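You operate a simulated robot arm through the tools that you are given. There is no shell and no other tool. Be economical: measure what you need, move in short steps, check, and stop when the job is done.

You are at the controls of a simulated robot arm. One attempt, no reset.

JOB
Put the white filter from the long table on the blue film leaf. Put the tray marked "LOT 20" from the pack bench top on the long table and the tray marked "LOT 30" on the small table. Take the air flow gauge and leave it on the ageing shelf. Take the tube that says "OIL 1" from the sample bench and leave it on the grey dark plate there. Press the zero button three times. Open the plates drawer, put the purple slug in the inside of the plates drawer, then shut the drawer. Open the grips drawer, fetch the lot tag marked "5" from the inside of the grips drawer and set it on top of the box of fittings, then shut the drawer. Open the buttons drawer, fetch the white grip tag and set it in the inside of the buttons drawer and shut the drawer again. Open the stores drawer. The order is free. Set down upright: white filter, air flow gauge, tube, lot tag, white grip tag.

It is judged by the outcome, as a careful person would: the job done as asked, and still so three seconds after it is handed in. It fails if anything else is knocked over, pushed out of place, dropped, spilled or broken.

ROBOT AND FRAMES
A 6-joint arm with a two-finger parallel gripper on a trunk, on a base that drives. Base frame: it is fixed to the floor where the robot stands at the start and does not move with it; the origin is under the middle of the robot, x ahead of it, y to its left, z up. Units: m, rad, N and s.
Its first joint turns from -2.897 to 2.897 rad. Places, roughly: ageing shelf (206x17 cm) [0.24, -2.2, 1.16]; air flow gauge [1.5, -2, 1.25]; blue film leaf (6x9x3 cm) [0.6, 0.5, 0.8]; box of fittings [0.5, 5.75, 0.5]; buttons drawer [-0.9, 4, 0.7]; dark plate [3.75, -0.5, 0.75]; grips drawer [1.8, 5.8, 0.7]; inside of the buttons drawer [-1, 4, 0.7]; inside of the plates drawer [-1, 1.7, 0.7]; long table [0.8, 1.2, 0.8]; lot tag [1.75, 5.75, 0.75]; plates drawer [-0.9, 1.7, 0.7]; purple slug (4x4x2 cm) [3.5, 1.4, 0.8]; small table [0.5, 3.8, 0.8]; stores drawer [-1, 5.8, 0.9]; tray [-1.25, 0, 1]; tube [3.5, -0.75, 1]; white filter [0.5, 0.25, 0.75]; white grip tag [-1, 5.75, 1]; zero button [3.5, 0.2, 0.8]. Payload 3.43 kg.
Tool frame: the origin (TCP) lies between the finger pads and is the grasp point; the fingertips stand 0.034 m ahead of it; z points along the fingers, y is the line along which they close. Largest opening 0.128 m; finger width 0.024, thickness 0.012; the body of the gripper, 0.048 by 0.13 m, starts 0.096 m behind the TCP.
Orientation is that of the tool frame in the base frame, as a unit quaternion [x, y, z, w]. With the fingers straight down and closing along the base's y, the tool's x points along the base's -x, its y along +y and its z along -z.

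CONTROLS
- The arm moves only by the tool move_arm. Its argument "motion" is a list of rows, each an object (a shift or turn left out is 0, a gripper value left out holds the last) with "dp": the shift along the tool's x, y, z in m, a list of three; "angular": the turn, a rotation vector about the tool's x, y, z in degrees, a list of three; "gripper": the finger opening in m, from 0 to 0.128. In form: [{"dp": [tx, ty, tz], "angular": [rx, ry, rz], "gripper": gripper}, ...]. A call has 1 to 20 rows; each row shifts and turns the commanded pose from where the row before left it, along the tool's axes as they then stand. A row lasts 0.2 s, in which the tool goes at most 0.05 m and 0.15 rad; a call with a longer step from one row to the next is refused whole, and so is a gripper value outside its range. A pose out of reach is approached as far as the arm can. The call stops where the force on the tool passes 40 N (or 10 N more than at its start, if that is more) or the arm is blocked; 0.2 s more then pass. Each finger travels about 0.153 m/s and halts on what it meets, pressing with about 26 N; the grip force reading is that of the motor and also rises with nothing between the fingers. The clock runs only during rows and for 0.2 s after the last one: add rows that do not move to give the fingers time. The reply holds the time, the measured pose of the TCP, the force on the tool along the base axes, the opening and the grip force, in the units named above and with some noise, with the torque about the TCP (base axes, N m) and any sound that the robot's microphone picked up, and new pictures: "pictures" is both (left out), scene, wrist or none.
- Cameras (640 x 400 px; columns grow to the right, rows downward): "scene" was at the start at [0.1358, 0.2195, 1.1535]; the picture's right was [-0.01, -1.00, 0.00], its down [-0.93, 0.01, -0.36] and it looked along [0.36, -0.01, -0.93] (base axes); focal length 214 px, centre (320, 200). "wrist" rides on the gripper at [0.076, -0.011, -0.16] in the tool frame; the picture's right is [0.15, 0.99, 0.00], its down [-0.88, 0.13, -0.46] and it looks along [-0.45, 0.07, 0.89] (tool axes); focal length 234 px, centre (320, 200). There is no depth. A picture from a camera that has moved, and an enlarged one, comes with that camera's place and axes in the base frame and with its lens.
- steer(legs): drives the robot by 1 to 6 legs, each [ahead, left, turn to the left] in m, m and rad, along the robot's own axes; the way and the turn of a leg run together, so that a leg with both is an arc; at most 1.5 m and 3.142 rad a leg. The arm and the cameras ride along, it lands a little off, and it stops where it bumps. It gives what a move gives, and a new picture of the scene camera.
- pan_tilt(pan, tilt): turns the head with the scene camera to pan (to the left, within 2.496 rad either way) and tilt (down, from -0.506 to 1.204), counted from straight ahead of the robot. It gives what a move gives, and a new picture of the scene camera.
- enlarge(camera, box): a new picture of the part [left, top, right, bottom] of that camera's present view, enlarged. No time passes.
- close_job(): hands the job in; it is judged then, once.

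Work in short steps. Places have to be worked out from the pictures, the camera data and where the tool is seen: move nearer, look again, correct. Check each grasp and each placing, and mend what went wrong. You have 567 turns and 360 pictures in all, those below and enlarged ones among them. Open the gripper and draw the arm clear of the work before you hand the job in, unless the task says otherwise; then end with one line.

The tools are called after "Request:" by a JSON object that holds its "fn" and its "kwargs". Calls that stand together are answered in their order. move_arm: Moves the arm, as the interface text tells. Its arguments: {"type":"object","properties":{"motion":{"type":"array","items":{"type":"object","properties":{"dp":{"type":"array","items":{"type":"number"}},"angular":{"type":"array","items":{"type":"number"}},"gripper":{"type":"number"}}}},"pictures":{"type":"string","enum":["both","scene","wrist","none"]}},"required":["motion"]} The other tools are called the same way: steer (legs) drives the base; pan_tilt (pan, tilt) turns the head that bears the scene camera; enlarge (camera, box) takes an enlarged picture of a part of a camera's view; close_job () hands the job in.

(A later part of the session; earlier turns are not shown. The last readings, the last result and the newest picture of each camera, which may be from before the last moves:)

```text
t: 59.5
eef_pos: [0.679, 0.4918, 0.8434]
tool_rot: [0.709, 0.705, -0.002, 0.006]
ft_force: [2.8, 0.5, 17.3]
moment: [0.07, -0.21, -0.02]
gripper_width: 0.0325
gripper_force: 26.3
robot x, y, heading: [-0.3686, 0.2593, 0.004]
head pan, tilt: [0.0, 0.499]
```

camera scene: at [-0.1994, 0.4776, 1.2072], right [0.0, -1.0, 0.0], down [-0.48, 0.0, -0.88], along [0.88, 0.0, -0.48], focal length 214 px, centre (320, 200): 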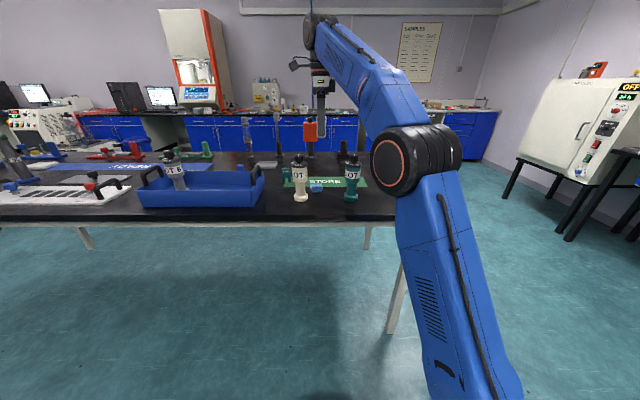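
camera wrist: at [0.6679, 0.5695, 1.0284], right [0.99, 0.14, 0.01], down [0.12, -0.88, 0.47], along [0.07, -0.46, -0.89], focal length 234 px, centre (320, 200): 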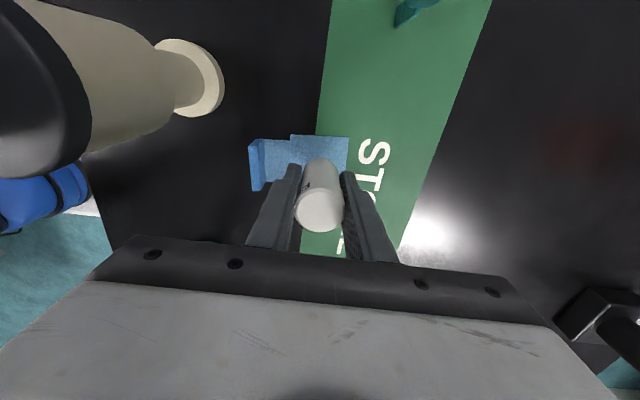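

Contact felt. I ease up 1.5 mm, open the fingers moderately and look.

Request:
{"fn": "move_arm", "kwargs": {"motion": [{"dp": [0, 0, -0.002]}, {"gripper": 0.06}, {"gripper": 0.08}, {"dp": [0, 0, -0.03]}, {"dp": [0, 0, -0.045]}, {"dp": [0, 0, -0.045]}], "pictures": "wrist"}}

Request:
{"fn": "enlarge", "kwargs": {"camera": "wrist", "box": [240, 80, 400, 180]}}

```text
t: 60.9
eef_pos: [0.68, 0.4943, 0.9634]
tool_rot: [0.709, 0.705, -0.001, 0.006]
ft_force: [-1.0, 1.1, -0.2]
moment: [0.01, 0.01, -0.01]
gripper_width: 0.08
gripper_force: 0.0
robot x, y, heading: [-0.3695, 0.2576, 0.001]
head pan, tilt: [0.0, 0.499]
camera wrist: at [0.6685, 0.5697, 1.1232], right [0.99, 0.14, 0.0], down [0.12, -0.88, 0.47], along [0.07, -0.46, -0.88], focal length 234 px, centre (320, 200)
```

wrist: 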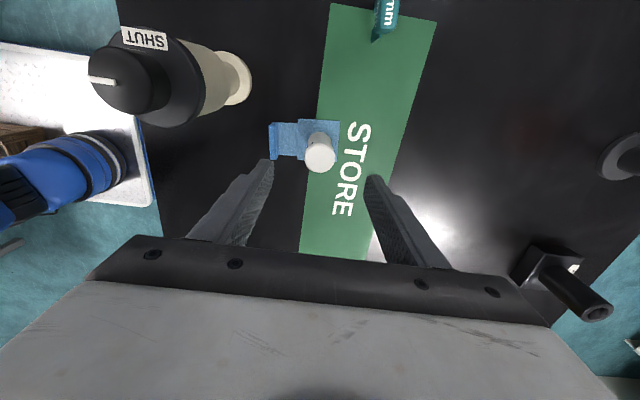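

```text
4.00 times, centred on (320, 130) of wrist
camera zoom: at [0.6685, 0.5697, 1.1232], right [0.99, 0.14, 0.0], down [0.12, -0.88, 0.47], along [0.07, -0.46, -0.88], focal length 937 px, centre (320, 480)
```

zoom: 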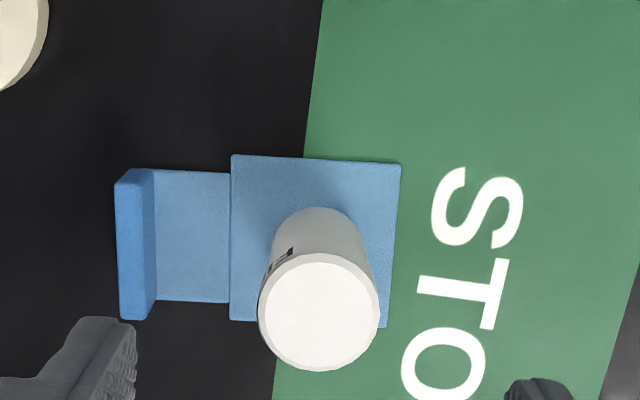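

Filter stands upright on the leaf plate. I retract, turn the tool back and raise the arm into an upright travel posture.

Request:
{"fn": "move_arm", "kwargs": {"motion": [{"dp": [0, 0, -0.045]}, {"dp": [-0.013, -0.035, -0.03]}, {"dp": [-0.013, -0.035, -0.02]}, {"dp": [-0.013, -0.035, 0]}, {"dp": [-0.013, -0.035, 0]}, {"angular": [0, 0, 7.8]}, {"angular": [0, 0, 7.8]}, {"angular": [0, 0, 7.8]}, {"angular": [0, 0, 7.8]}, {"angular": [0, 0, 7.8]}, {"angular": [0, 0, 7.8]}, {"angular": [0, 0, 7.8]}, {"angular": [0, 0, 7.8]}, {"angular": [0, 0, 7.8]}], "pictures": "none"}}

Request:
{"fn": "move_arm", "kwargs": {"motion": [{"dp": [-0.0129, 0, -0.0445], "angular": [0, 8, 0]}, {"dp": [-0.0066, 0, -0.0459], "angular": [0, 8, 0]}, {"dp": [0, 0, -0.0463], "angular": [0, 8, 0]}, {"dp": [0.0062, 0, -0.0459], "angular": [0, 8, 0]}, {"dp": [0.0126, 0, -0.0446], "angular": [0, 8, 0]}, {"dp": [0.0187, 0, -0.0424], "angular": [0, 8, 0]}, {"dp": [0.0244, 0, -0.0394], "angular": [0, 8, 0]}, {"dp": [0.0296, 0, -0.0356], "angular": [0, 8, 0]}, {"dp": [0.0343, 0, -0.0312], "angular": [0, 8, 0]}, {"dp": [0.0383, 0, -0.0261], "angular": [0, 8, 0]}, {"dp": [0.0415, 0, -0.0205], "angular": [0, 8, 0]}], "pictures": "scene"}}

```text
t: 63.9
eef_pos: [0.5387, 0.4265, 1.0537]
tool_rot: [0.97, 0.243, 0.001, 0.005]
ft_force: [0.2, 0.4, -0.3]
moment: [0.01, -0.03, 0.0]
gripper_width: 0.0802
gripper_force: 0.0
out of reach, approached as far as the arm can: row 1, 13, 14
robot x, y, heading: [-0.3689, 0.2561, 0.001]
head pan, tilt: [0.0, 0.499]
```

```text
t: 66.3
eef_pos: [0.4076, 0.3656, 1.5438]
tool_rot: [0.696, 0.179, 0.675, -0.166]
ft_force: [0.8, 0.4, 0.3]
moment: [0.0, -0.02, 0.01]
gripper_width: 0.0797
gripper_force: 0.0
robot x, y, heading: [-0.3671, 0.2576, -0.001]
head pan, tilt: [0.0, 0.499]
camera scene: at [-0.1994, 0.4775, 1.2072], right [0.0, -1.0, 0.0], down [-0.48, 0.0, -0.88], along [0.88, 0.0, -0.48], focal length 214 px, centre (320, 200)
```

scene: 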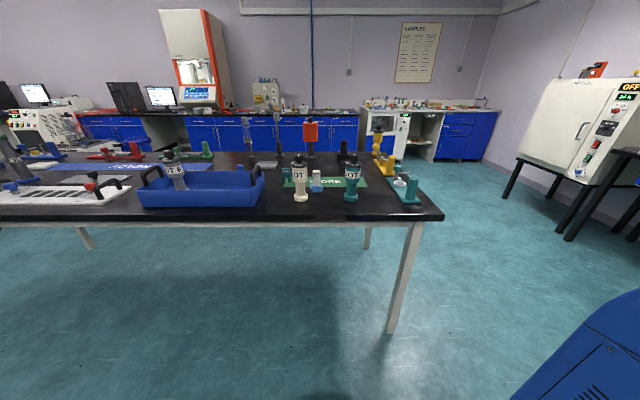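

I move slightly ahead to the aisle middle and turn the robot around toward the pack bench.

Request:
{"fn": "steer", "kwargs": {"legs": [[0.1, 0, 0], [0, 0, -1.571], [0, 0, -1.571]]}}

```text
t: 75.0
eef_pos: [-1.0354, 0.0887, 1.5438]
tool_rot: [-0.206, 0.689, -0.192, -0.668]
ft_force: [0.0, -0.1, 0.9]
moment: [0.03, 0.02, -0.03]
gripper_width: 0.0797
gripper_force: 0.0
robot x, y, heading: [-0.2658, 0.2588, -3.065]
head pan, tilt: [0.0, 0.499]
camera scene: at [-0.4221, 0.0252, 1.2072], right [-0.08, 1.0, 0.0], down [0.48, 0.04, -0.88], along [-0.88, -0.07, -0.48], focal length 214 px, centre (320, 200)
```

scene: 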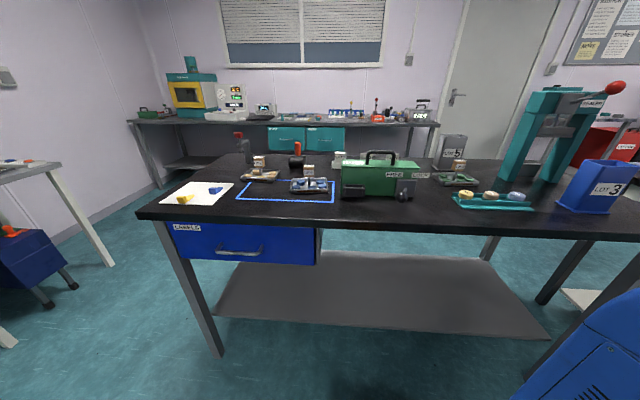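

I enlarge the bench top to read the trays.

Request:
{"fn": "enlarge", "kwargs": {"camera": "scene", "box": [140, 120, 380, 270]}}

Request:
{"fn": "enlarge", "kwargs": {"camera": "scene", "box": [380, 80, 640, 243]}}

```text
2.67 times, centred on (260, 195) of scene
camera zoom: at [-0.4221, 0.0252, 1.2072], right [-0.08, 1.0, 0.0], down [0.48, 0.04, -0.88], along [-0.88, -0.07, -0.48], focal length 572 px, centre (480, 213)
```

zoom: 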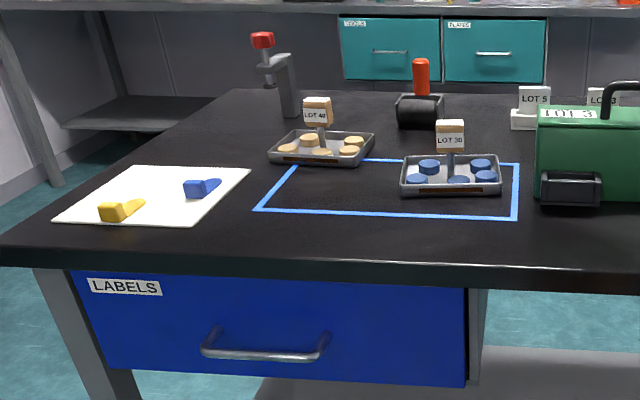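

```text
2.45 times, centred on (510, 162) of scene
camera zoom: at [-0.4221, 0.0252, 1.2072], right [-0.08, 1.0, 0.0], down [0.48, 0.04, -0.88], along [-0.88, -0.07, -0.48], focal length 526 px, centre (-146, 294)
```

zoom: 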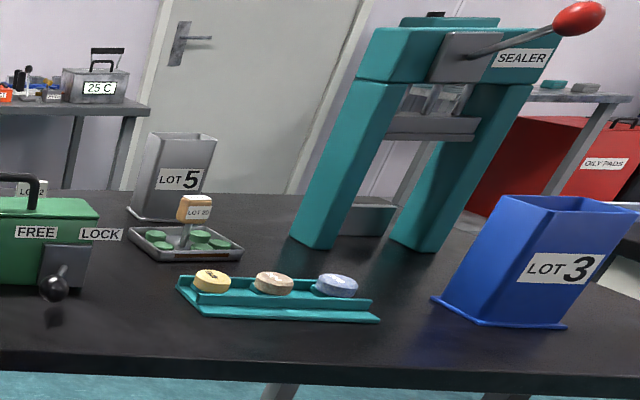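

LOT 20 (green discs), LOT 30 (blue discs) and LOT 40 are trays with a central labelled knob. I strafe sideways toward LOT 20, straightening the heading, to triangulate.

Request:
{"fn": "steer", "kwargs": {"legs": [[0, -0.25, -0.077]]}}

Request:
{"fn": "enlarge", "kwargs": {"camera": "scene", "box": [230, 110, 430, 235]}}

```text
t: 76.8
eef_pos: [-1.056, 0.4106, 1.5438]
tool_rot: [-0.177, 0.697, -0.163, -0.675]
ft_force: [-0.5, -0.2, -0.1]
moment: [0.03, 0.0, 0.01]
gripper_width: 0.0801
gripper_force: 0.0
robot x, y, heading: [-0.2772, 0.5168, 3.132]
head pan, tilt: [0.0, 0.499]
camera scene: at [-0.45, 0.2975, 1.2072], right [0.0, 1.0, 0.0], down [0.48, 0.0, -0.88], along [-0.88, 0.0, -0.48], focal length 214 px, centre (320, 200)
```

scene: 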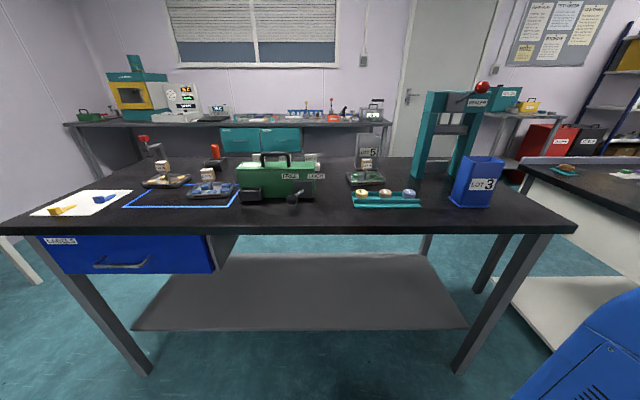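

```text
3.20 times, centred on (330, 172) of scene
camera zoom: at [-0.45, 0.2975, 1.2072], right [0.0, 1.0, 0.0], down [0.48, 0.0, -0.88], along [-0.88, 0.0, -0.48], focal length 686 px, centre (288, 288)
```

zoom: 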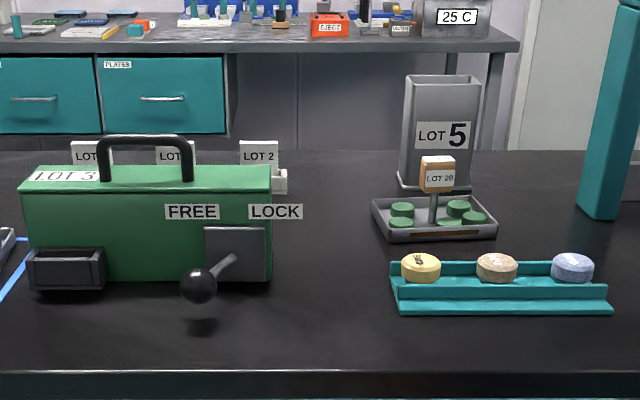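

LOT 20's knob is near (-1.20, 0.468, 0.948), LOT 30's tray near (-1.10, -0.07). I back off 0.12 m for reach, then bring the tool down above LOT 20.

Request:
{"fn": "steer", "kwargs": {"legs": [[-0.12, 0, 0.01]]}}

Request:
{"fn": "move_arm", "kwargs": {"motion": [{"dp": [0, 0.0145, 0], "angular": [-7, 0, 0]}, {"dp": [0, 0.0145, 0], "angular": [-7, 0, 0]}, {"dp": [0, 0.0145, 0], "angular": [-7, 0, 0]}, {"dp": [0, 0.0145, 0], "angular": [-7, 0, 0]}, {"dp": [-0.037, 0, 0.022], "angular": [0, -8, 0]}, {"dp": [-0.0336, 0, 0.0269], "angular": [0, -8, 0]}, {"dp": [-0.0295, 0, 0.0313], "angular": [0, -8, 0]}, {"dp": [-0.0249, 0, 0.0352], "angular": [0, -8, 0]}, {"dp": [-0.0197, 0, 0.0383], "angular": [0, -8, 0]}, {"dp": [-0.0142, 0, 0.0406], "angular": [0, -8, 0]}, {"dp": [-0.0084, 0, 0.0422], "angular": [0, -8, 0]}, {"dp": [-0.0024, 0, 0.043], "angular": [0, -8, 0]}, {"dp": [0.0036, 0, 0.0429], "angular": [0, -8, 0]}, {"dp": [0.0095, 0, 0.042], "angular": [0, -8, 0]}, {"dp": [0.0152, 0, 0.0403], "angular": [0, -8, 0]}, {"gripper": 0.09}], "pictures": "both"}}

```text
t: 78.1
eef_pos: [-0.9339, 0.4002, 1.544]
tool_rot: [-0.182, 0.696, -0.168, -0.673]
ft_force: [0.1, 0.0, -0.3]
moment: [-0.01, 0.0, 0.0]
gripper_width: 0.08
gripper_force: 0.2
robot x, y, heading: [-0.1543, 0.5154, -3.136]
head pan, tilt: [0.0, 0.499]
camera scene: at [-0.326, 0.2955, 1.2072], right [-0.01, 1.0, 0.0], down [0.48, 0.0, -0.88], along [-0.88, -0.01, -0.48], focal length 214 px, centre (320, 200)
```

scene: 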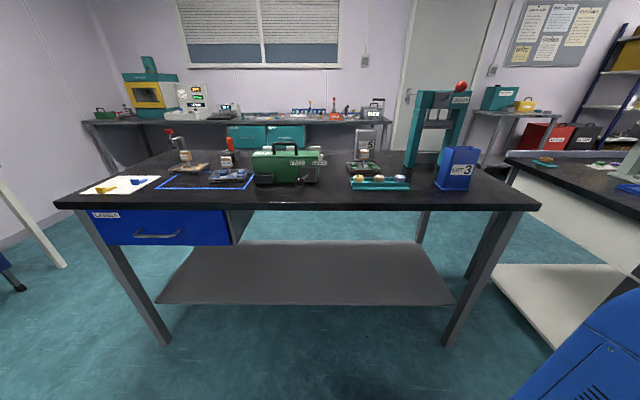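

```text
t: 81.5
eef_pos: [-1.1683, 0.502, 1.0781]
tool_rot: [-0.118, 0.993, 0.02, -0.01]
ft_force: [0.2, 0.3, -0.1]
moment: [0.02, 0.02, 0.03]
gripper_width: 0.0901
gripper_force: 0.1
out of reach, approached as far as the arm can: row 2, 3, 4, 6, 7, 8, 9, 10, 12, 14, 15
robot x, y, heading: [-0.1543, 0.5174, -3.131]
head pan, tilt: [0.0, 0.499]
camera scene: at [-0.326, 0.2955, 1.2072], right [-0.01, 1.0, 0.0], down [0.48, 0.0, -0.88], along [-0.88, -0.01, -0.48], focal length 214 px, centre (320, 200)
camera wrist: at [-1.2353, 0.4652, 1.2406], right [-0.37, 0.93, 0.04], down [0.84, 0.32, 0.45], along [0.4, 0.2, -0.89], focal length 234 px, centre (320, 200)
```

scene: 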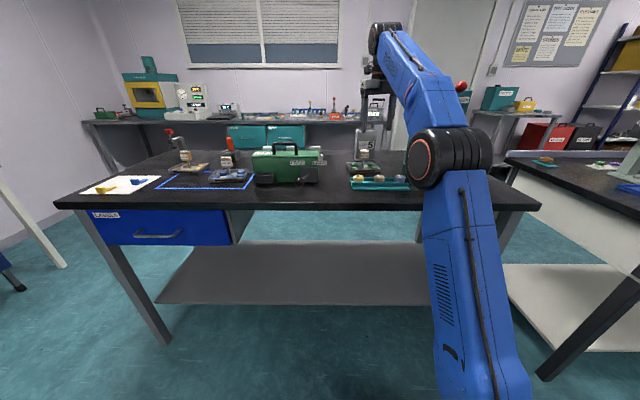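
wrist: 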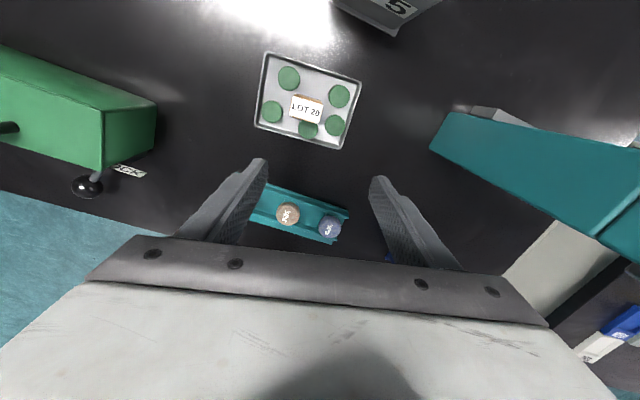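

I fix the small tilt and yaw and centre above the knob at about (-1.207, 0.470).

Request:
{"fn": "move_arm", "kwargs": {"motion": [{"dp": [0.0227, -0.011, 0], "angular": [2.4, -0.9, 0]}, {"dp": [0.0227, -0.011, 0], "angular": [0, 0, 5]}, {"dp": [0, 0, 0.02], "angular": [0, 0, 5]}, {"dp": [0, 0, 0.02]}], "pictures": "wrist"}}

Request:
{"fn": "enlarge", "kwargs": {"camera": "wrist", "box": [220, 60, 420, 185]}}

```text
t: 82.5
eef_pos: [-1.1816, 0.5148, 1.034]
tool_rot: [-0.112, 0.994, 0.001, 0.0]
ft_force: [-1.7, 0.2, 0.7]
moment: [-0.01, -0.06, 0.0]
gripper_width: 0.09
gripper_force: 0.0
out of reach, approached as far as the arm can: row 1, 2, 3
robot x, y, heading: [-0.1595, 0.5186, -3.132]
head pan, tilt: [0.0, 0.499]
camera wrist: at [-1.2509, 0.4854, 1.1958], right [-0.36, 0.93, 0.0], down [0.83, 0.32, 0.46], along [0.42, 0.17, -0.89], focal length 234 px, centre (320, 200)
```

wrist: 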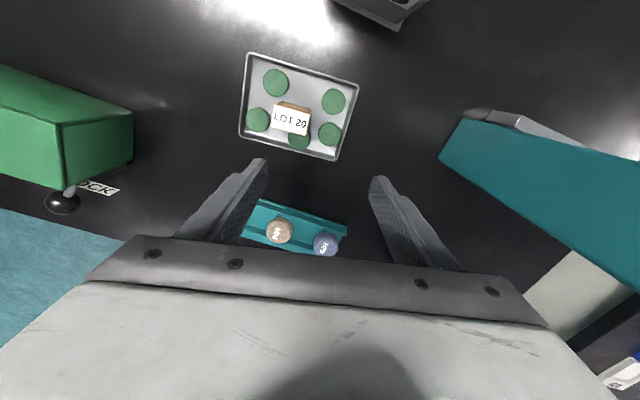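

```text
3.20 times, centred on (320, 122) of wrist
camera zoom: at [-1.2509, 0.4854, 1.1958], right [-0.36, 0.93, 0.0], down [0.83, 0.32, 0.46], along [0.42, 0.17, -0.89], focal length 749 px, centre (320, 448)
```

zoom: 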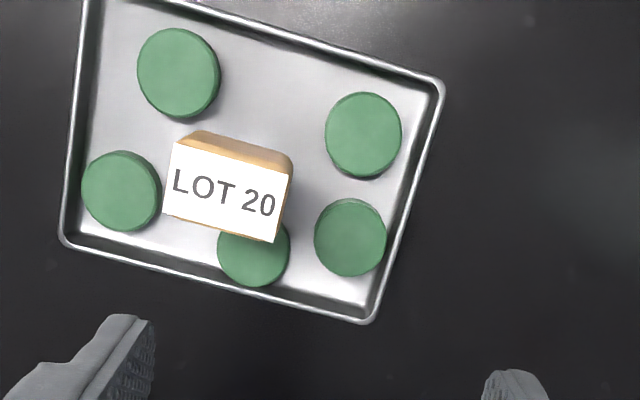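

Now I recentre again from the actual pose (knob top ≈ (-1.211, 0.473)), rotate 5° and lower a bit.

Request:
{"fn": "move_arm", "kwargs": {"motion": [{"dp": [0.019, -0.0171, 0]}, {"dp": [0.019, -0.0171, 0], "angular": [0, 0, 5]}, {"dp": [0, 0, 0.015]}, {}], "pictures": "wrist"}}

```text
t: 83.5
eef_pos: [-1.1955, 0.5032, 1.0218]
tool_rot: [-0.118, 0.993, 0.003, 0.0]
ft_force: [-0.1, -0.6, 0.2]
moment: [-0.02, 0.01, 0.02]
gripper_width: 0.09
gripper_force: 0.0
out of reach, approached as far as the arm can: row 1, 2
robot x, y, heading: [-0.1597, 0.516, -3.132]
head pan, tilt: [0.0, 0.499]
camera wrist: at [-1.2662, 0.4728, 1.182], right [-0.37, 0.93, 0.0], down [0.83, 0.33, 0.46], along [0.42, 0.17, -0.89], focal length 234 px, centre (320, 200)
```

wrist: 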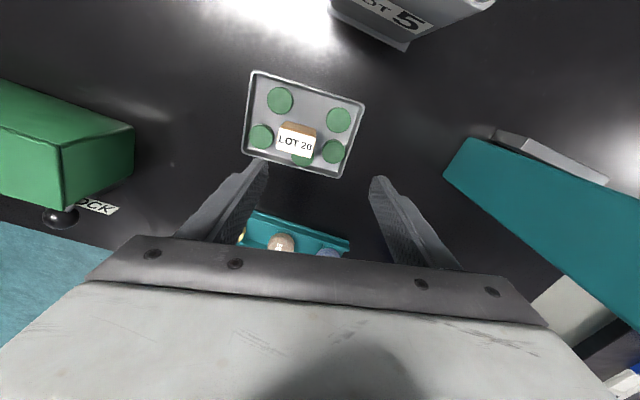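

The wrist roll is at its limit in this direction, so I turn the tool the other way round (about 175°) to the standard orientation with the camera on the robot side.

Request:
{"fn": "move_arm", "kwargs": {"motion": [{"dp": [0, 0, -0.04]}, {"angular": [0, 0, -8]}, {"angular": [0, 0, -8]}, {"angular": [0, 0, -8]}, {"angular": [0, 0, -8]}, {"angular": [0, 0, -8]}, {"angular": [0, 0, -8]}, {"angular": [0, 0, -8]}, {"angular": [0, 0, -8]}, {"angular": [0, 0, -8]}, {"angular": [0, 0, -8]}, {"angular": [0, 0, -8]}, {"angular": [0, 0, -8]}, {"angular": [0, 0, -8]}, {"angular": [0, 0, -8]}, {"angular": [0, 0, -8]}, {"angular": [0, 0, -8]}, {"angular": [0, 0, -8]}, {"angular": [0, 0, -8]}, {"angular": [0, 0, -8]}], "pictures": "none"}}

Request:
{"fn": "move_arm", "kwargs": {"motion": [{"angular": [0, 0, -8]}, {"angular": [0, 0, -8]}, {"angular": [0, 0, -7]}, {}], "pictures": "wrist"}}

```text
t: 87.7
eef_pos: [-1.1915, 0.5041, 1.0526]
tool_rot: [0.992, -0.125, 0.0, -0.001]
ft_force: [0.1, 0.4, 0.4]
moment: [-0.01, 0.02, 0.04]
gripper_width: 0.0902
gripper_force: 0.1
out of reach, approached as far as the arm can: row 1
robot x, y, heading: [-0.1565, 0.5165, -3.132]
head pan, tilt: [0.0, 0.499]
```

```text
t: 88.7
eef_pos: [-1.1897, 0.5034, 1.054]
tool_rot: [0.997, 0.075, 0.0, -0.002]
ft_force: [0.0, 0.4, 0.1]
moment: [-0.02, 0.04, -0.01]
gripper_width: 0.0898
gripper_force: 0.0
robot x, y, heading: [-0.1534, 0.5162, -3.131]
head pan, tilt: [0.0, 0.499]
camera wrist: at [-1.1165, 0.524, 1.2154], right [0.29, -0.96, 0.0], down [-0.85, -0.26, 0.45], along [-0.44, -0.13, -0.89], focal length 234 px, centre (320, 200)
```

wrist: 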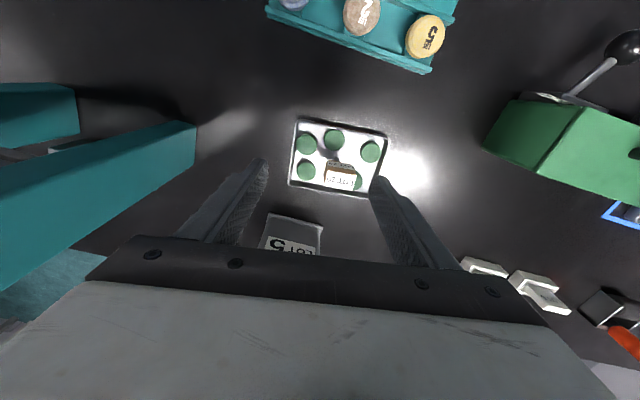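

Now in the free range. I centre on the knob and lower partway.

Request:
{"fn": "move_arm", "kwargs": {"motion": [{"dp": [-0.0223, 0.027, 0]}, {"dp": [0, 0, 0.03]}, {}], "pictures": "wrist"}}

Request:
{"fn": "enlarge", "kwargs": {"camera": "wrist", "box": [220, 120, 420, 245]}}

```text
t: 89.5
eef_pos: [-1.2017, 0.4751, 1.0152]
tool_rot: [0.997, 0.074, 0.0, -0.001]
ft_force: [0.0, 0.8, 0.2]
moment: [-0.01, 0.0, 0.0]
gripper_width: 0.0899
gripper_force: 0.1
out of reach, approached as far as the arm can: row 1
robot x, y, heading: [-0.155, 0.5174, -3.134]
head pan, tilt: [0.0, 0.499]
camera wrist: at [-1.1278, 0.4958, 1.1763], right [0.29, -0.96, 0.0], down [-0.85, -0.26, 0.45], along [-0.44, -0.13, -0.89], focal length 234 px, centre (320, 200)
```

wrist: 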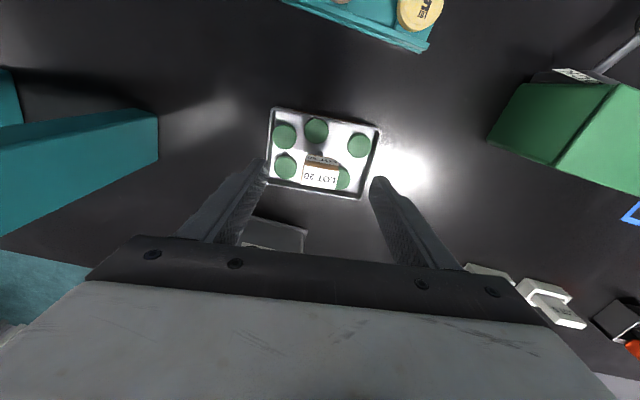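

```text
3.20 times, centred on (320, 182) of wrist
camera zoom: at [-1.1278, 0.4958, 1.1763], right [0.29, -0.96, 0.0], down [-0.85, -0.26, 0.45], along [-0.44, -0.13, -0.89], focal length 749 px, centre (320, 256)
```

zoom: 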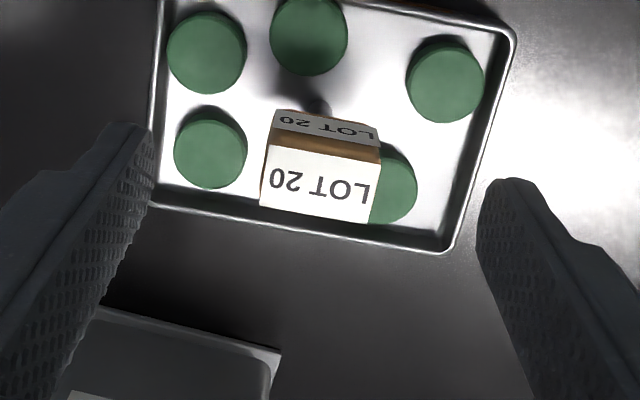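

Aligned. Descend to z≈0.955 and grip the knob.

Request:
{"fn": "move_arm", "kwargs": {"motion": [{"dp": [-0.004, 0, 0.03]}, {"dp": [0, 0, 0.03]}, {"gripper": 0.0}, {}, {}], "pictures": "wrist"}}

```text
t: 90.7
eef_pos: [-1.2057, 0.4752, 0.9535]
tool_rot: [0.997, 0.074, 0.0, -0.001]
ft_force: [0.9, -0.8, 1.5]
moment: [-0.28, -0.1, 0.08]
gripper_width: 0.0357
gripper_force: 25.7
robot x, y, heading: [-0.1586, 0.5133, -3.136]
head pan, tilt: [0.0, 0.499]
camera wrist: at [-1.132, 0.4948, 1.1162], right [0.29, -0.96, 0.0], down [-0.85, -0.26, 0.45], along [-0.44, -0.13, -0.89], focal length 234 px, centre (320, 200)
```

wrist: 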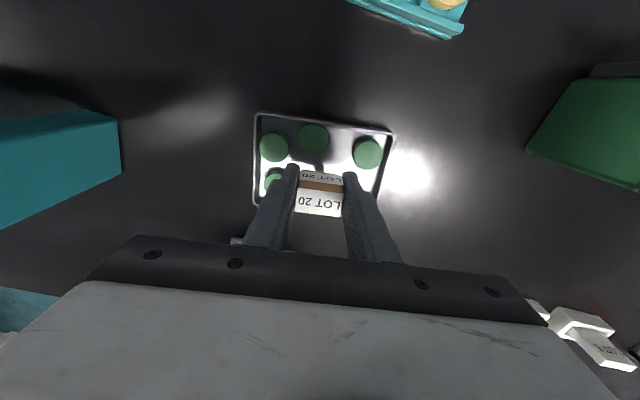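

Knob gripped. I lift gently, then retract and check that the tray hangs level.

Request:
{"fn": "move_arm", "kwargs": {"motion": [{"dp": [0, 0, -0.01]}, {"dp": [0, 0, -0.025]}, {"dp": [0, 0, -0.03]}, {"dp": [0, 0, -0.03]}, {"dp": [0.02, 0, -0.025]}, {"dp": [0.025, 0, -0.01]}, {"dp": [0.025, 0, 0]}, {"dp": [0.02, 0, 0]}, {}], "pictures": "wrist"}}

```text
t: 92.7
eef_pos: [-1.1089, 0.4915, 1.0739]
tool_rot: [0.997, 0.075, 0.0, -0.002]
ft_force: [0.0, 0.0, -1.9]
moment: [0.0, -0.01, 0.02]
gripper_width: 0.0358
gripper_force: 26.6
out of reach, approached as far as the arm can: row 4, 5
robot x, y, heading: [-0.1567, 0.5175, -3.136]
head pan, tilt: [0.0, 0.499]
camera wrist: at [-1.0346, 0.5118, 1.2363], right [0.29, -0.96, 0.0], down [-0.85, -0.26, 0.45], along [-0.44, -0.13, -0.89], focal length 234 px, centre (320, 200)
```

wrist: 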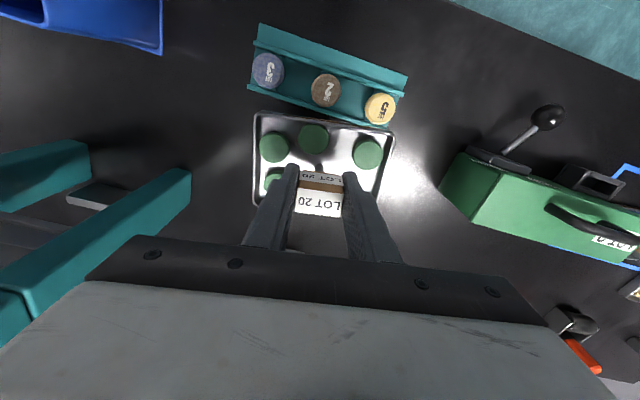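

Tray held level. Raise a touch more, back up 0.1 m, and rotate the base right through 180°.

Request:
{"fn": "move_arm", "kwargs": {"motion": [{"dp": [0, 0, -0.02]}, {}], "pictures": "none"}}

Request:
{"fn": "steer", "kwargs": {"legs": [[-0.1, 0, 0], [0, 0, -1.57], [0, 0, -1.57]]}}

Request:
{"fn": "enlarge", "kwargs": {"camera": "wrist", "box": [0, 0, 640, 400]}}

```text
t: 93.3
eef_pos: [-1.1096, 0.4901, 1.0933]
tool_rot: [0.997, 0.073, 0.0, -0.002]
ft_force: [-0.2, -0.3, -1.1]
moment: [0.05, -0.03, -0.02]
gripper_width: 0.0356
gripper_force: 25.9
robot x, y, heading: [-0.1567, 0.5215, -3.135]
head pan, tilt: [0.0, 0.499]
```

```text
t: 101.9
eef_pos: [0.8927, 0.6032, 1.0934]
tool_rot: [-0.106, 0.994, -0.002, 0.0]
ft_force: [0.9, -0.5, -2.0]
moment: [-0.01, 0.04, 0.02]
gripper_width: 0.0359
gripper_force: 26.1
robot x, y, heading: [-0.0542, 0.5171, 0.068]
head pan, tilt: [0.0, 0.499]
camera scene: at [0.0989, 0.7491, 1.2072], right [0.07, -1.0, 0.0], down [-0.48, -0.03, -0.88], along [0.88, 0.06, -0.48], focal length 214 px, centre (320, 200)
```

scene: 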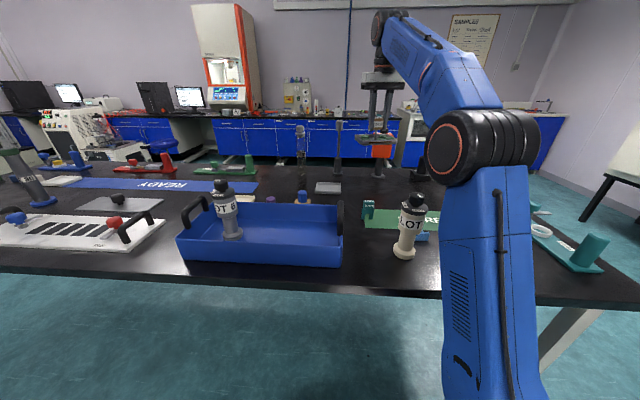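

```text
1.00 times, centred on (320, 200) of wrist
camera zoom: at [0.822, 0.576, 1.2553], right [-0.35, 0.94, 0.0], down [0.83, 0.31, 0.45], along [0.43, 0.16, -0.89], focal length 234 px, centre (320, 200)
```

zoom: 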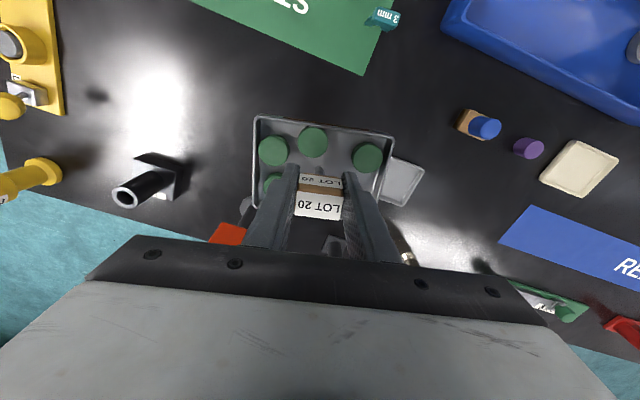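

The tray is over the long table; the area around (0.93, 0.52) beyond the mat is free. I move there and lower to about z 0.91.

Request:
{"fn": "move_arm", "kwargs": {"motion": [{"dp": [-0.0062, -0.0297, 0]}, {"dp": [-0.0062, -0.0297, 0]}, {"dp": [-0.0062, -0.0297, 0.01]}, {"dp": [0, 0, 0.03]}, {"dp": [0, 0, 0.035]}, {"dp": [0, 0, 0.035]}, {"dp": [0, 0, 0.035]}, {"dp": [0, 0, 0.025]}, {"dp": [0, 0, 0.01]}], "pictures": "both"}}

```text
t: 103.9
eef_pos: [0.9294, 0.5181, 0.9154]
tool_rot: [-0.106, 0.994, -0.001, 0.0]
ft_force: [0.1, 1.0, -2.2]
moment: [-0.01, 0.0, 0.0]
gripper_width: 0.0356
gripper_force: 26.0
robot x, y, heading: [-0.0569, 0.516, 0.073]
head pan, tilt: [0.0, 0.499]
camera scene: at [0.0989, 0.7491, 1.2072], right [0.07, -1.0, 0.0], down [-0.48, -0.03, -0.88], along [0.88, 0.06, -0.48], focal length 214 px, centre (320, 200)
camera wrist: at [0.8589, 0.4901, 1.0759], right [-0.35, 0.94, 0.0], down [0.83, 0.31, 0.45], along [0.43, 0.16, -0.89], focal length 234 px, centre (320, 200)
```

scene: 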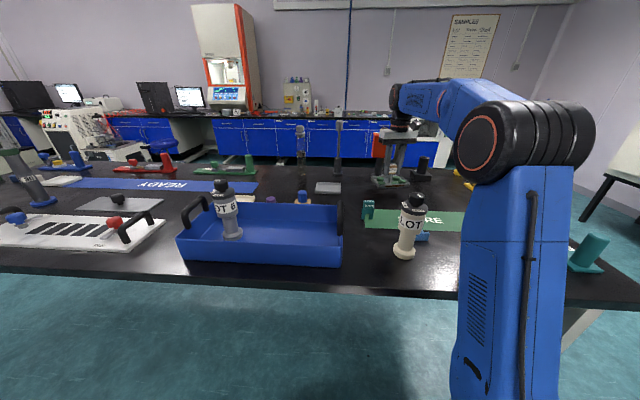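
wrist: 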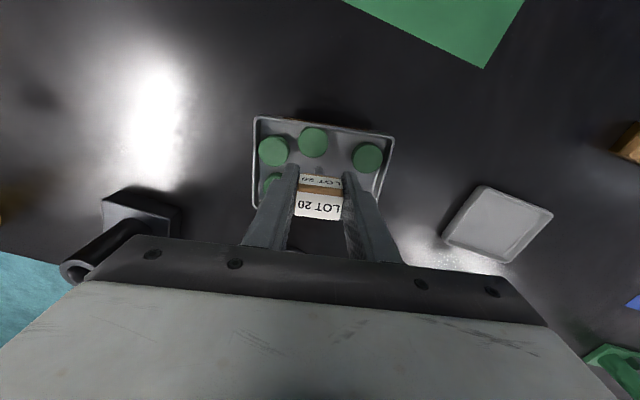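

Clear space below. I lower in small steps and watch the vertical force.

Request:
{"fn": "move_arm", "kwargs": {"motion": [{"dp": [0, 0, 0.02]}, {"dp": [0, 0, 0.01]}, {"dp": [0, 0, 0.005]}, {}], "pictures": "none"}}

Request:
{"fn": "move_arm", "kwargs": {"motion": [{"dp": [0, 0, 0.004]}, {}], "pictures": "none"}}

Request:
{"fn": "move_arm", "kwargs": {"motion": [{"dp": [0, 0, 0.003]}, {}], "pictures": "none"}}

Request:
{"fn": "move_arm", "kwargs": {"motion": [{"dp": [0, 0, 0.003]}, {}], "pictures": "wrist"}}

```text
t: 104.9
eef_pos: [0.9288, 0.5185, 0.8796]
tool_rot: [-0.106, 0.994, -0.002, -0.001]
ft_force: [-0.2, -0.2, -1.8]
moment: [0.01, 0.03, 0.04]
gripper_width: 0.0357
gripper_force: 26.1
robot x, y, heading: [-0.0555, 0.5206, 0.068]
head pan, tilt: [0.0, 0.499]
```

```text
t: 105.5
eef_pos: [0.9285, 0.5194, 0.8754]
tool_rot: [-0.106, 0.994, -0.002, 0.0]
ft_force: [-0.6, -0.1, -1.5]
moment: [-0.01, -0.01, 0.01]
gripper_width: 0.0358
gripper_force: 25.8
robot x, y, heading: [-0.0531, 0.5195, 0.07]
head pan, tilt: [0.0, 0.499]
```

```text
t: 106.1
eef_pos: [0.9287, 0.5188, 0.8738]
tool_rot: [-0.106, 0.994, -0.002, 0.002]
ft_force: [1.3, -1.4, 12.6]
moment: [0.39, 0.56, 0.04]
gripper_width: 0.0358
gripper_force: 25.9
robot x, y, heading: [-0.0589, 0.5191, 0.074]
head pan, tilt: [0.0, 0.499]
```

```text
t: 106.7
eef_pos: [0.9283, 0.5198, 0.8702]
tool_rot: [-0.106, 0.994, -0.001, 0.0]
ft_force: [2.0, -4.3, 20.3]
moment: [0.45, -0.03, -0.09]
gripper_width: 0.0358
gripper_force: 26.0
robot x, y, heading: [-0.0536, 0.5189, 0.072]
head pan, tilt: [0.0, 0.499]
camera wrist: at [0.8577, 0.4912, 1.0319], right [-0.35, 0.94, 0.0], down [0.83, 0.31, 0.46], along [0.43, 0.16, -0.89], focal length 234 px, centre (320, 200)
```

wrist: 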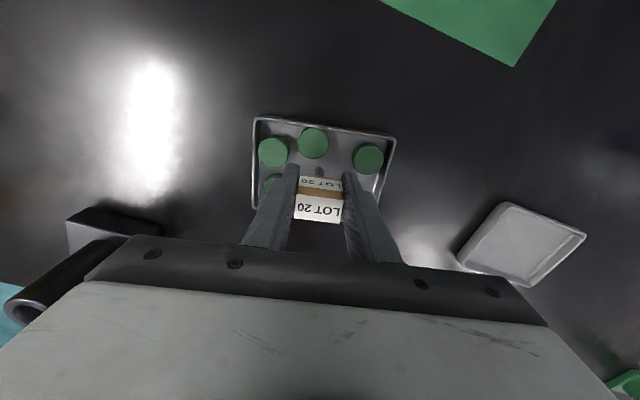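

Placed on the table. I ease off, release and rise.

Request:
{"fn": "move_arm", "kwargs": {"motion": [{"dp": [0, 0, -0.003]}, {"gripper": 0.06}, {"gripper": 0.09}, {"dp": [0, 0, -0.03]}, {"dp": [0, 0, -0.045]}, {"dp": [0, 0, -0.045]}, {"dp": [0, 0, -0.045]}, {"dp": [0, 0, -0.045]}], "pictures": "wrist"}}

```text
t: 108.5
eef_pos: [0.9296, 0.52, 1.0847]
tool_rot: [-0.105, 0.994, -0.002, 0.0]
ft_force: [-0.8, 0.3, -0.4]
moment: [-0.01, 0.0, -0.03]
gripper_width: 0.09
gripper_force: 0.1
robot x, y, heading: [-0.0564, 0.5182, 0.072]
head pan, tilt: [0.0, 0.499]
camera wrist: at [0.8586, 0.4926, 1.2461], right [-0.35, 0.94, 0.0], down [0.83, 0.31, 0.45], along [0.43, 0.16, -0.89], focal length 234 px, centre (320, 200)
```

wrist: 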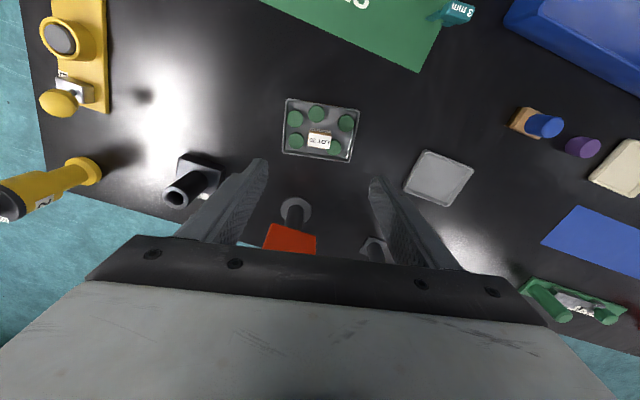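

LOT 20 is placed. I retract slightly, rotate back toward the pack bench and strafe to LOT 30.

Request:
{"fn": "move_arm", "kwargs": {"motion": [{"dp": [0.03, 0, 0]}, {"dp": [0.02, 0, 0]}], "pictures": "none"}}

Request:
{"fn": "steer", "kwargs": {"legs": [[0, 0, 1.57], [0, 0, 1.5], [0, 0.62, 0]]}}

Request:
{"fn": "enlarge", "kwargs": {"camera": "wrist", "box": [0, 0, 640, 400]}}

```text
t: 109.1
eef_pos: [0.8817, 0.5104, 1.0823]
tool_rot: [-0.105, 0.994, -0.002, -0.001]
ft_force: [0.3, 0.8, 0.0]
moment: [0.0, 0.08, -0.01]
gripper_width: 0.0898
gripper_force: 0.1
robot x, y, heading: [-0.0614, 0.5184, 0.077]
head pan, tilt: [0.0, 0.499]
```

```text
t: 120.1
eef_pos: [-0.9786, -0.0511, 1.0822]
tool_rot: [0.997, 0.083, 0.0, -0.002]
ft_force: [0.4, 0.1, 0.0]
moment: [0.02, 0.0, 0.0]
gripper_width: 0.0901
gripper_force: 0.0
robot x, y, heading: [-0.0419, -0.1024, -3.117]
head pan, tilt: [0.0, 0.499]
camera scene: at [-0.2086, -0.3241, 1.2072], right [-0.02, 1.0, 0.0], down [0.48, 0.01, -0.88], along [-0.88, -0.02, -0.48], focal length 214 px, centre (320, 200)
```

scene: 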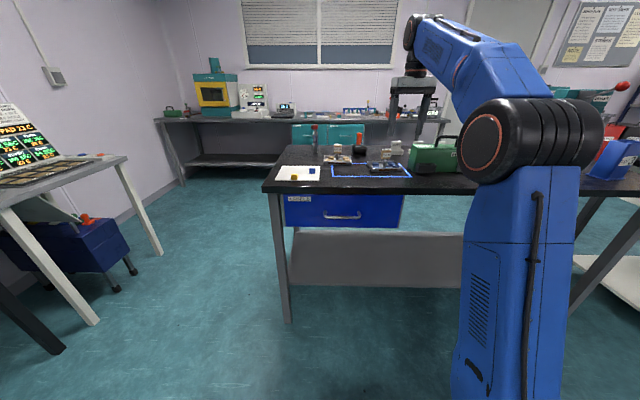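

```text
1.00 times, centred on (320, 200) of wrist
camera zoom: at [-0.9051, -0.0284, 1.2433], right [0.31, -0.95, 0.0], down [-0.85, -0.28, 0.45], along [-0.43, -0.14, -0.89], focal length 234 px, centre (320, 200)
```

zoom: 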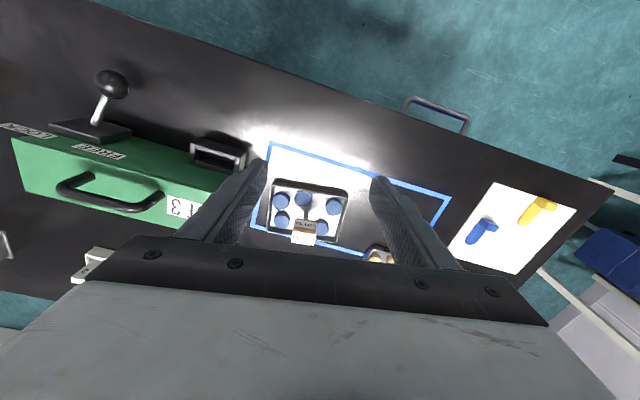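

LOT 30's knob is near (-1.094, -0.064). I move over it and lower partway.

Request:
{"fn": "move_arm", "kwargs": {"motion": [{"dp": [-0.0385, -0.002, 0]}, {"dp": [-0.0385, -0.002, 0]}, {"dp": [-0.0385, -0.002, 0]}, {"dp": [0, 0, 0.03]}, {"dp": [0, 0, 0.03]}, {}], "pictures": "wrist"}}

Request:
{"fn": "enlarge", "kwargs": {"camera": "wrist", "box": [220, 120, 420, 245]}}

```text
t: 121.5
eef_pos: [-1.0788, -0.064, 1.0011]
tool_rot: [0.997, 0.083, 0.0, -0.002]
ft_force: [0.3, -0.3, -0.3]
moment: [0.0, 0.0, 0.02]
gripper_width: 0.0904
gripper_force: 0.0
out of reach, approached as far as the arm can: row 2, 3
robot x, y, heading: [-0.0415, -0.1003, -3.116]
head pan, tilt: [0.0, 0.499]
camera wrist: at [-1.0044, -0.0434, 1.1623], right [0.31, -0.95, 0.0], down [-0.85, -0.28, 0.45], along [-0.43, -0.14, -0.89], focal length 234 px, centre (320, 200)
```

wrist: 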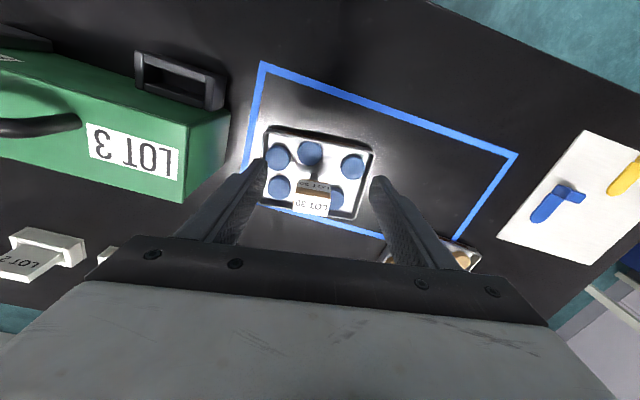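

```text
3.20 times, centred on (320, 182) of wrist
camera zoom: at [-1.0044, -0.0434, 1.1623], right [0.31, -0.95, 0.0], down [-0.85, -0.28, 0.45], along [-0.43, -0.14, -0.89], focal length 749 px, centre (320, 256)
```

zoom: 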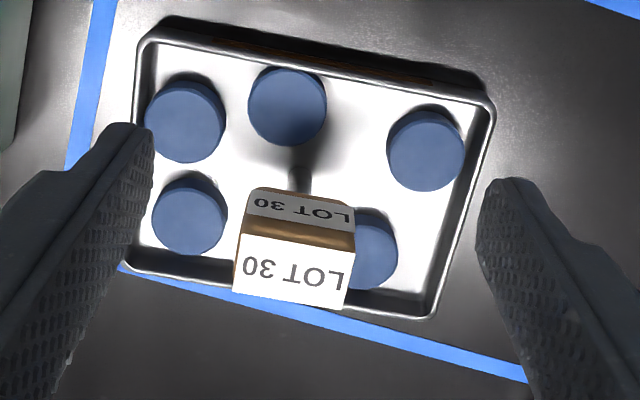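

Request:
{"fn": "move_arm", "kwargs": {"motion": [{"dp": [-0.013, 0, 0]}, {"dp": [-0.0125, 0, 0.01]}, {}], "pictures": "wrist"}}

Request:
{"fn": "enlarge", "kwargs": {"camera": "wrist", "box": [220, 120, 420, 245]}}

```text
t: 122.3
eef_pos: [-1.102, -0.0678, 0.992]
tool_rot: [0.997, 0.083, 0.0, -0.002]
ft_force: [-0.7, -0.1, 0.0]
moment: [-0.02, -0.01, 0.01]
gripper_width: 0.0898
gripper_force: 0.0
robot x, y, heading: [-0.0405, -0.0988, -3.116]
head pan, tilt: [0.0, 0.499]
camera wrist: at [-1.0288, -0.047, 1.1531], right [0.31, -0.95, 0.0], down [-0.85, -0.28, 0.45], along [-0.43, -0.14, -0.89], focal length 234 px, centre (320, 200)
```

wrist: 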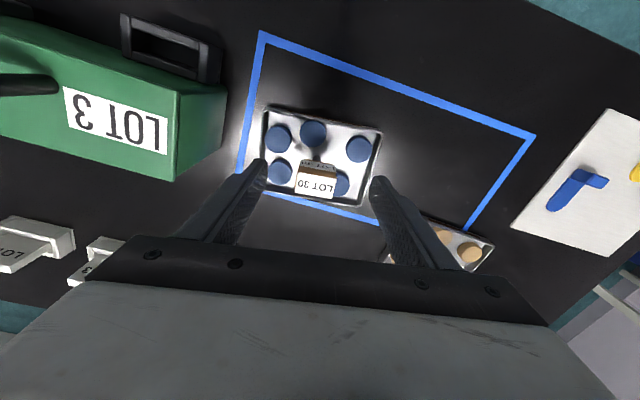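

```text
3.20 times, centred on (320, 182) of wrist
camera zoom: at [-1.0288, -0.047, 1.1531], right [0.31, -0.95, 0.0], down [-0.85, -0.28, 0.45], along [-0.43, -0.14, -0.89], focal length 749 px, centre (320, 256)
```

zoom: 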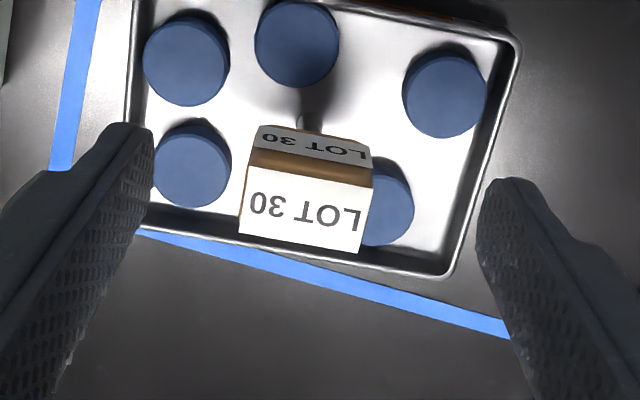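

Centred. Descend and grip.

Request:
{"fn": "move_arm", "kwargs": {"motion": [{"dp": [-0.004, 0, 0.02]}, {"dp": [0, 0, 0.02]}, {"gripper": 0.0}, {}, {}, {"dp": [0, 0, -0.01]}, {"dp": [0, 0, -0.025]}, {"dp": [0, 0, -0.03]}, {"dp": [0.02, 0, -0.03]}, {"dp": [0.03, 0, -0.03]}, {"dp": [0.03, 0, -0.02]}, {"dp": [0.03, 0, 0]}, {}], "pictures": "wrist"}}

```text
t: 125.1
eef_pos: [-0.998, -0.05, 1.0962]
tool_rot: [0.997, 0.083, 0.0, -0.002]
ft_force: [-0.5, 0.6, -2.5]
moment: [0.02, 0.06, -0.03]
gripper_width: 0.0357
gripper_force: 25.8
robot x, y, heading: [-0.0408, -0.0963, -3.119]
head pan, tilt: [0.0, 0.499]
camera wrist: at [-0.9239, -0.0282, 1.2566], right [0.31, -0.95, 0.0], down [-0.85, -0.28, 0.45], along [-0.43, -0.14, -0.89], focal length 234 px, centre (320, 200)
```

wrist: 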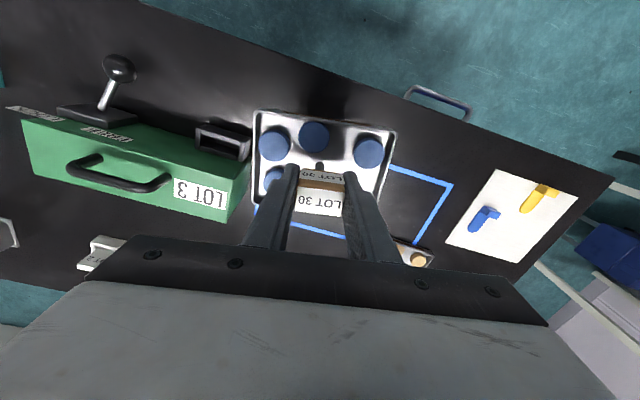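

LOT 30 is held. I strafe back to the aisle clear of the table leg and turn right to face down the aisle (+y).

Request:
{"fn": "steer", "kwargs": {"legs": [[0, -0.6, 0], [0, 0, -1.595]]}}

```text
t: 132.2
eef_pos: [-0.0311, 1.4518, 1.0961]
tool_rot: [0.771, -0.637, 0.002, -0.001]
ft_force: [0.3, 0.5, -2.2]
moment: [-0.03, 0.0, 0.0]
gripper_width: 0.0357
gripper_force: 26.0
robot x, y, heading: [-0.0558, 0.4991, 1.62]
head pan, tilt: [0.0, 0.499]
camera scene: at [-0.2862, 0.6563, 1.2072], right [1.0, 0.05, 0.0], down [0.02, -0.48, -0.88], along [-0.04, 0.88, -0.48], focal length 214 px, centre (320, 200)
```

scene: 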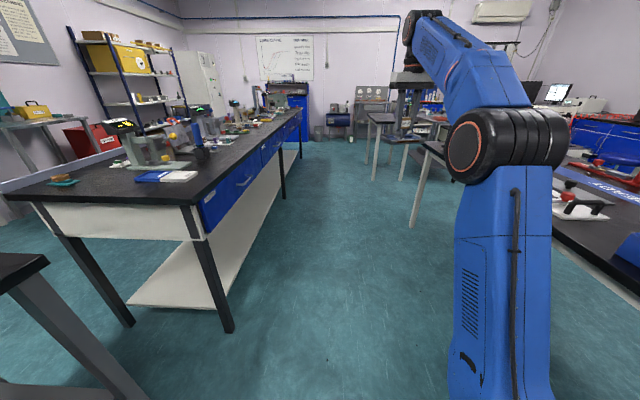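

The aisle is clear. I correct the heading and drive ahead 1.5 m toward the small table.

Request:
{"fn": "steer", "kwargs": {"legs": [[0, 0.08, -0.05], [1.5, 0, 0]]}}

Request:
{"fn": "enlarge", "kwargs": {"camera": "scene", "box": [280, 90, 520, 240]}}

```text
t: 140.4
eef_pos: [-0.1048, 2.9627, 1.0947]
tool_rot: [0.764, -0.646, 0.001, 0.0]
ft_force: [-0.3, -0.4, -2.6]
moment: [0.03, 0.02, -0.03]
gripper_width: 0.0358
gripper_force: 26.3
robot x, y, heading: [-0.1562, 2.0083, 1.595]
head pan, tilt: [0.0, 0.499]
camera scene: at [-0.3789, 2.1737, 1.2072], right [1.0, 0.02, 0.0], down [0.01, -0.48, -0.88], along [-0.02, 0.88, -0.48], focal length 214 px, centre (320, 200)
```

scene: 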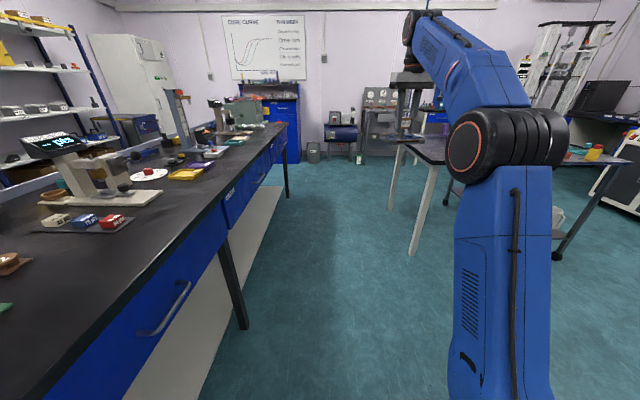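

```text
2.67 times, centred on (400, 165) of scene
camera zoom: at [-0.3789, 2.1737, 1.2072], right [1.0, 0.02, 0.0], down [0.01, -0.48, -0.88], along [-0.02, 0.88, -0.48], focal length 572 px, centre (107, 293)
```

zoom: 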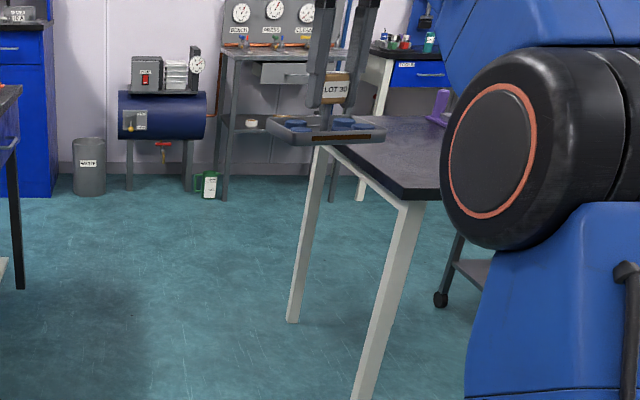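

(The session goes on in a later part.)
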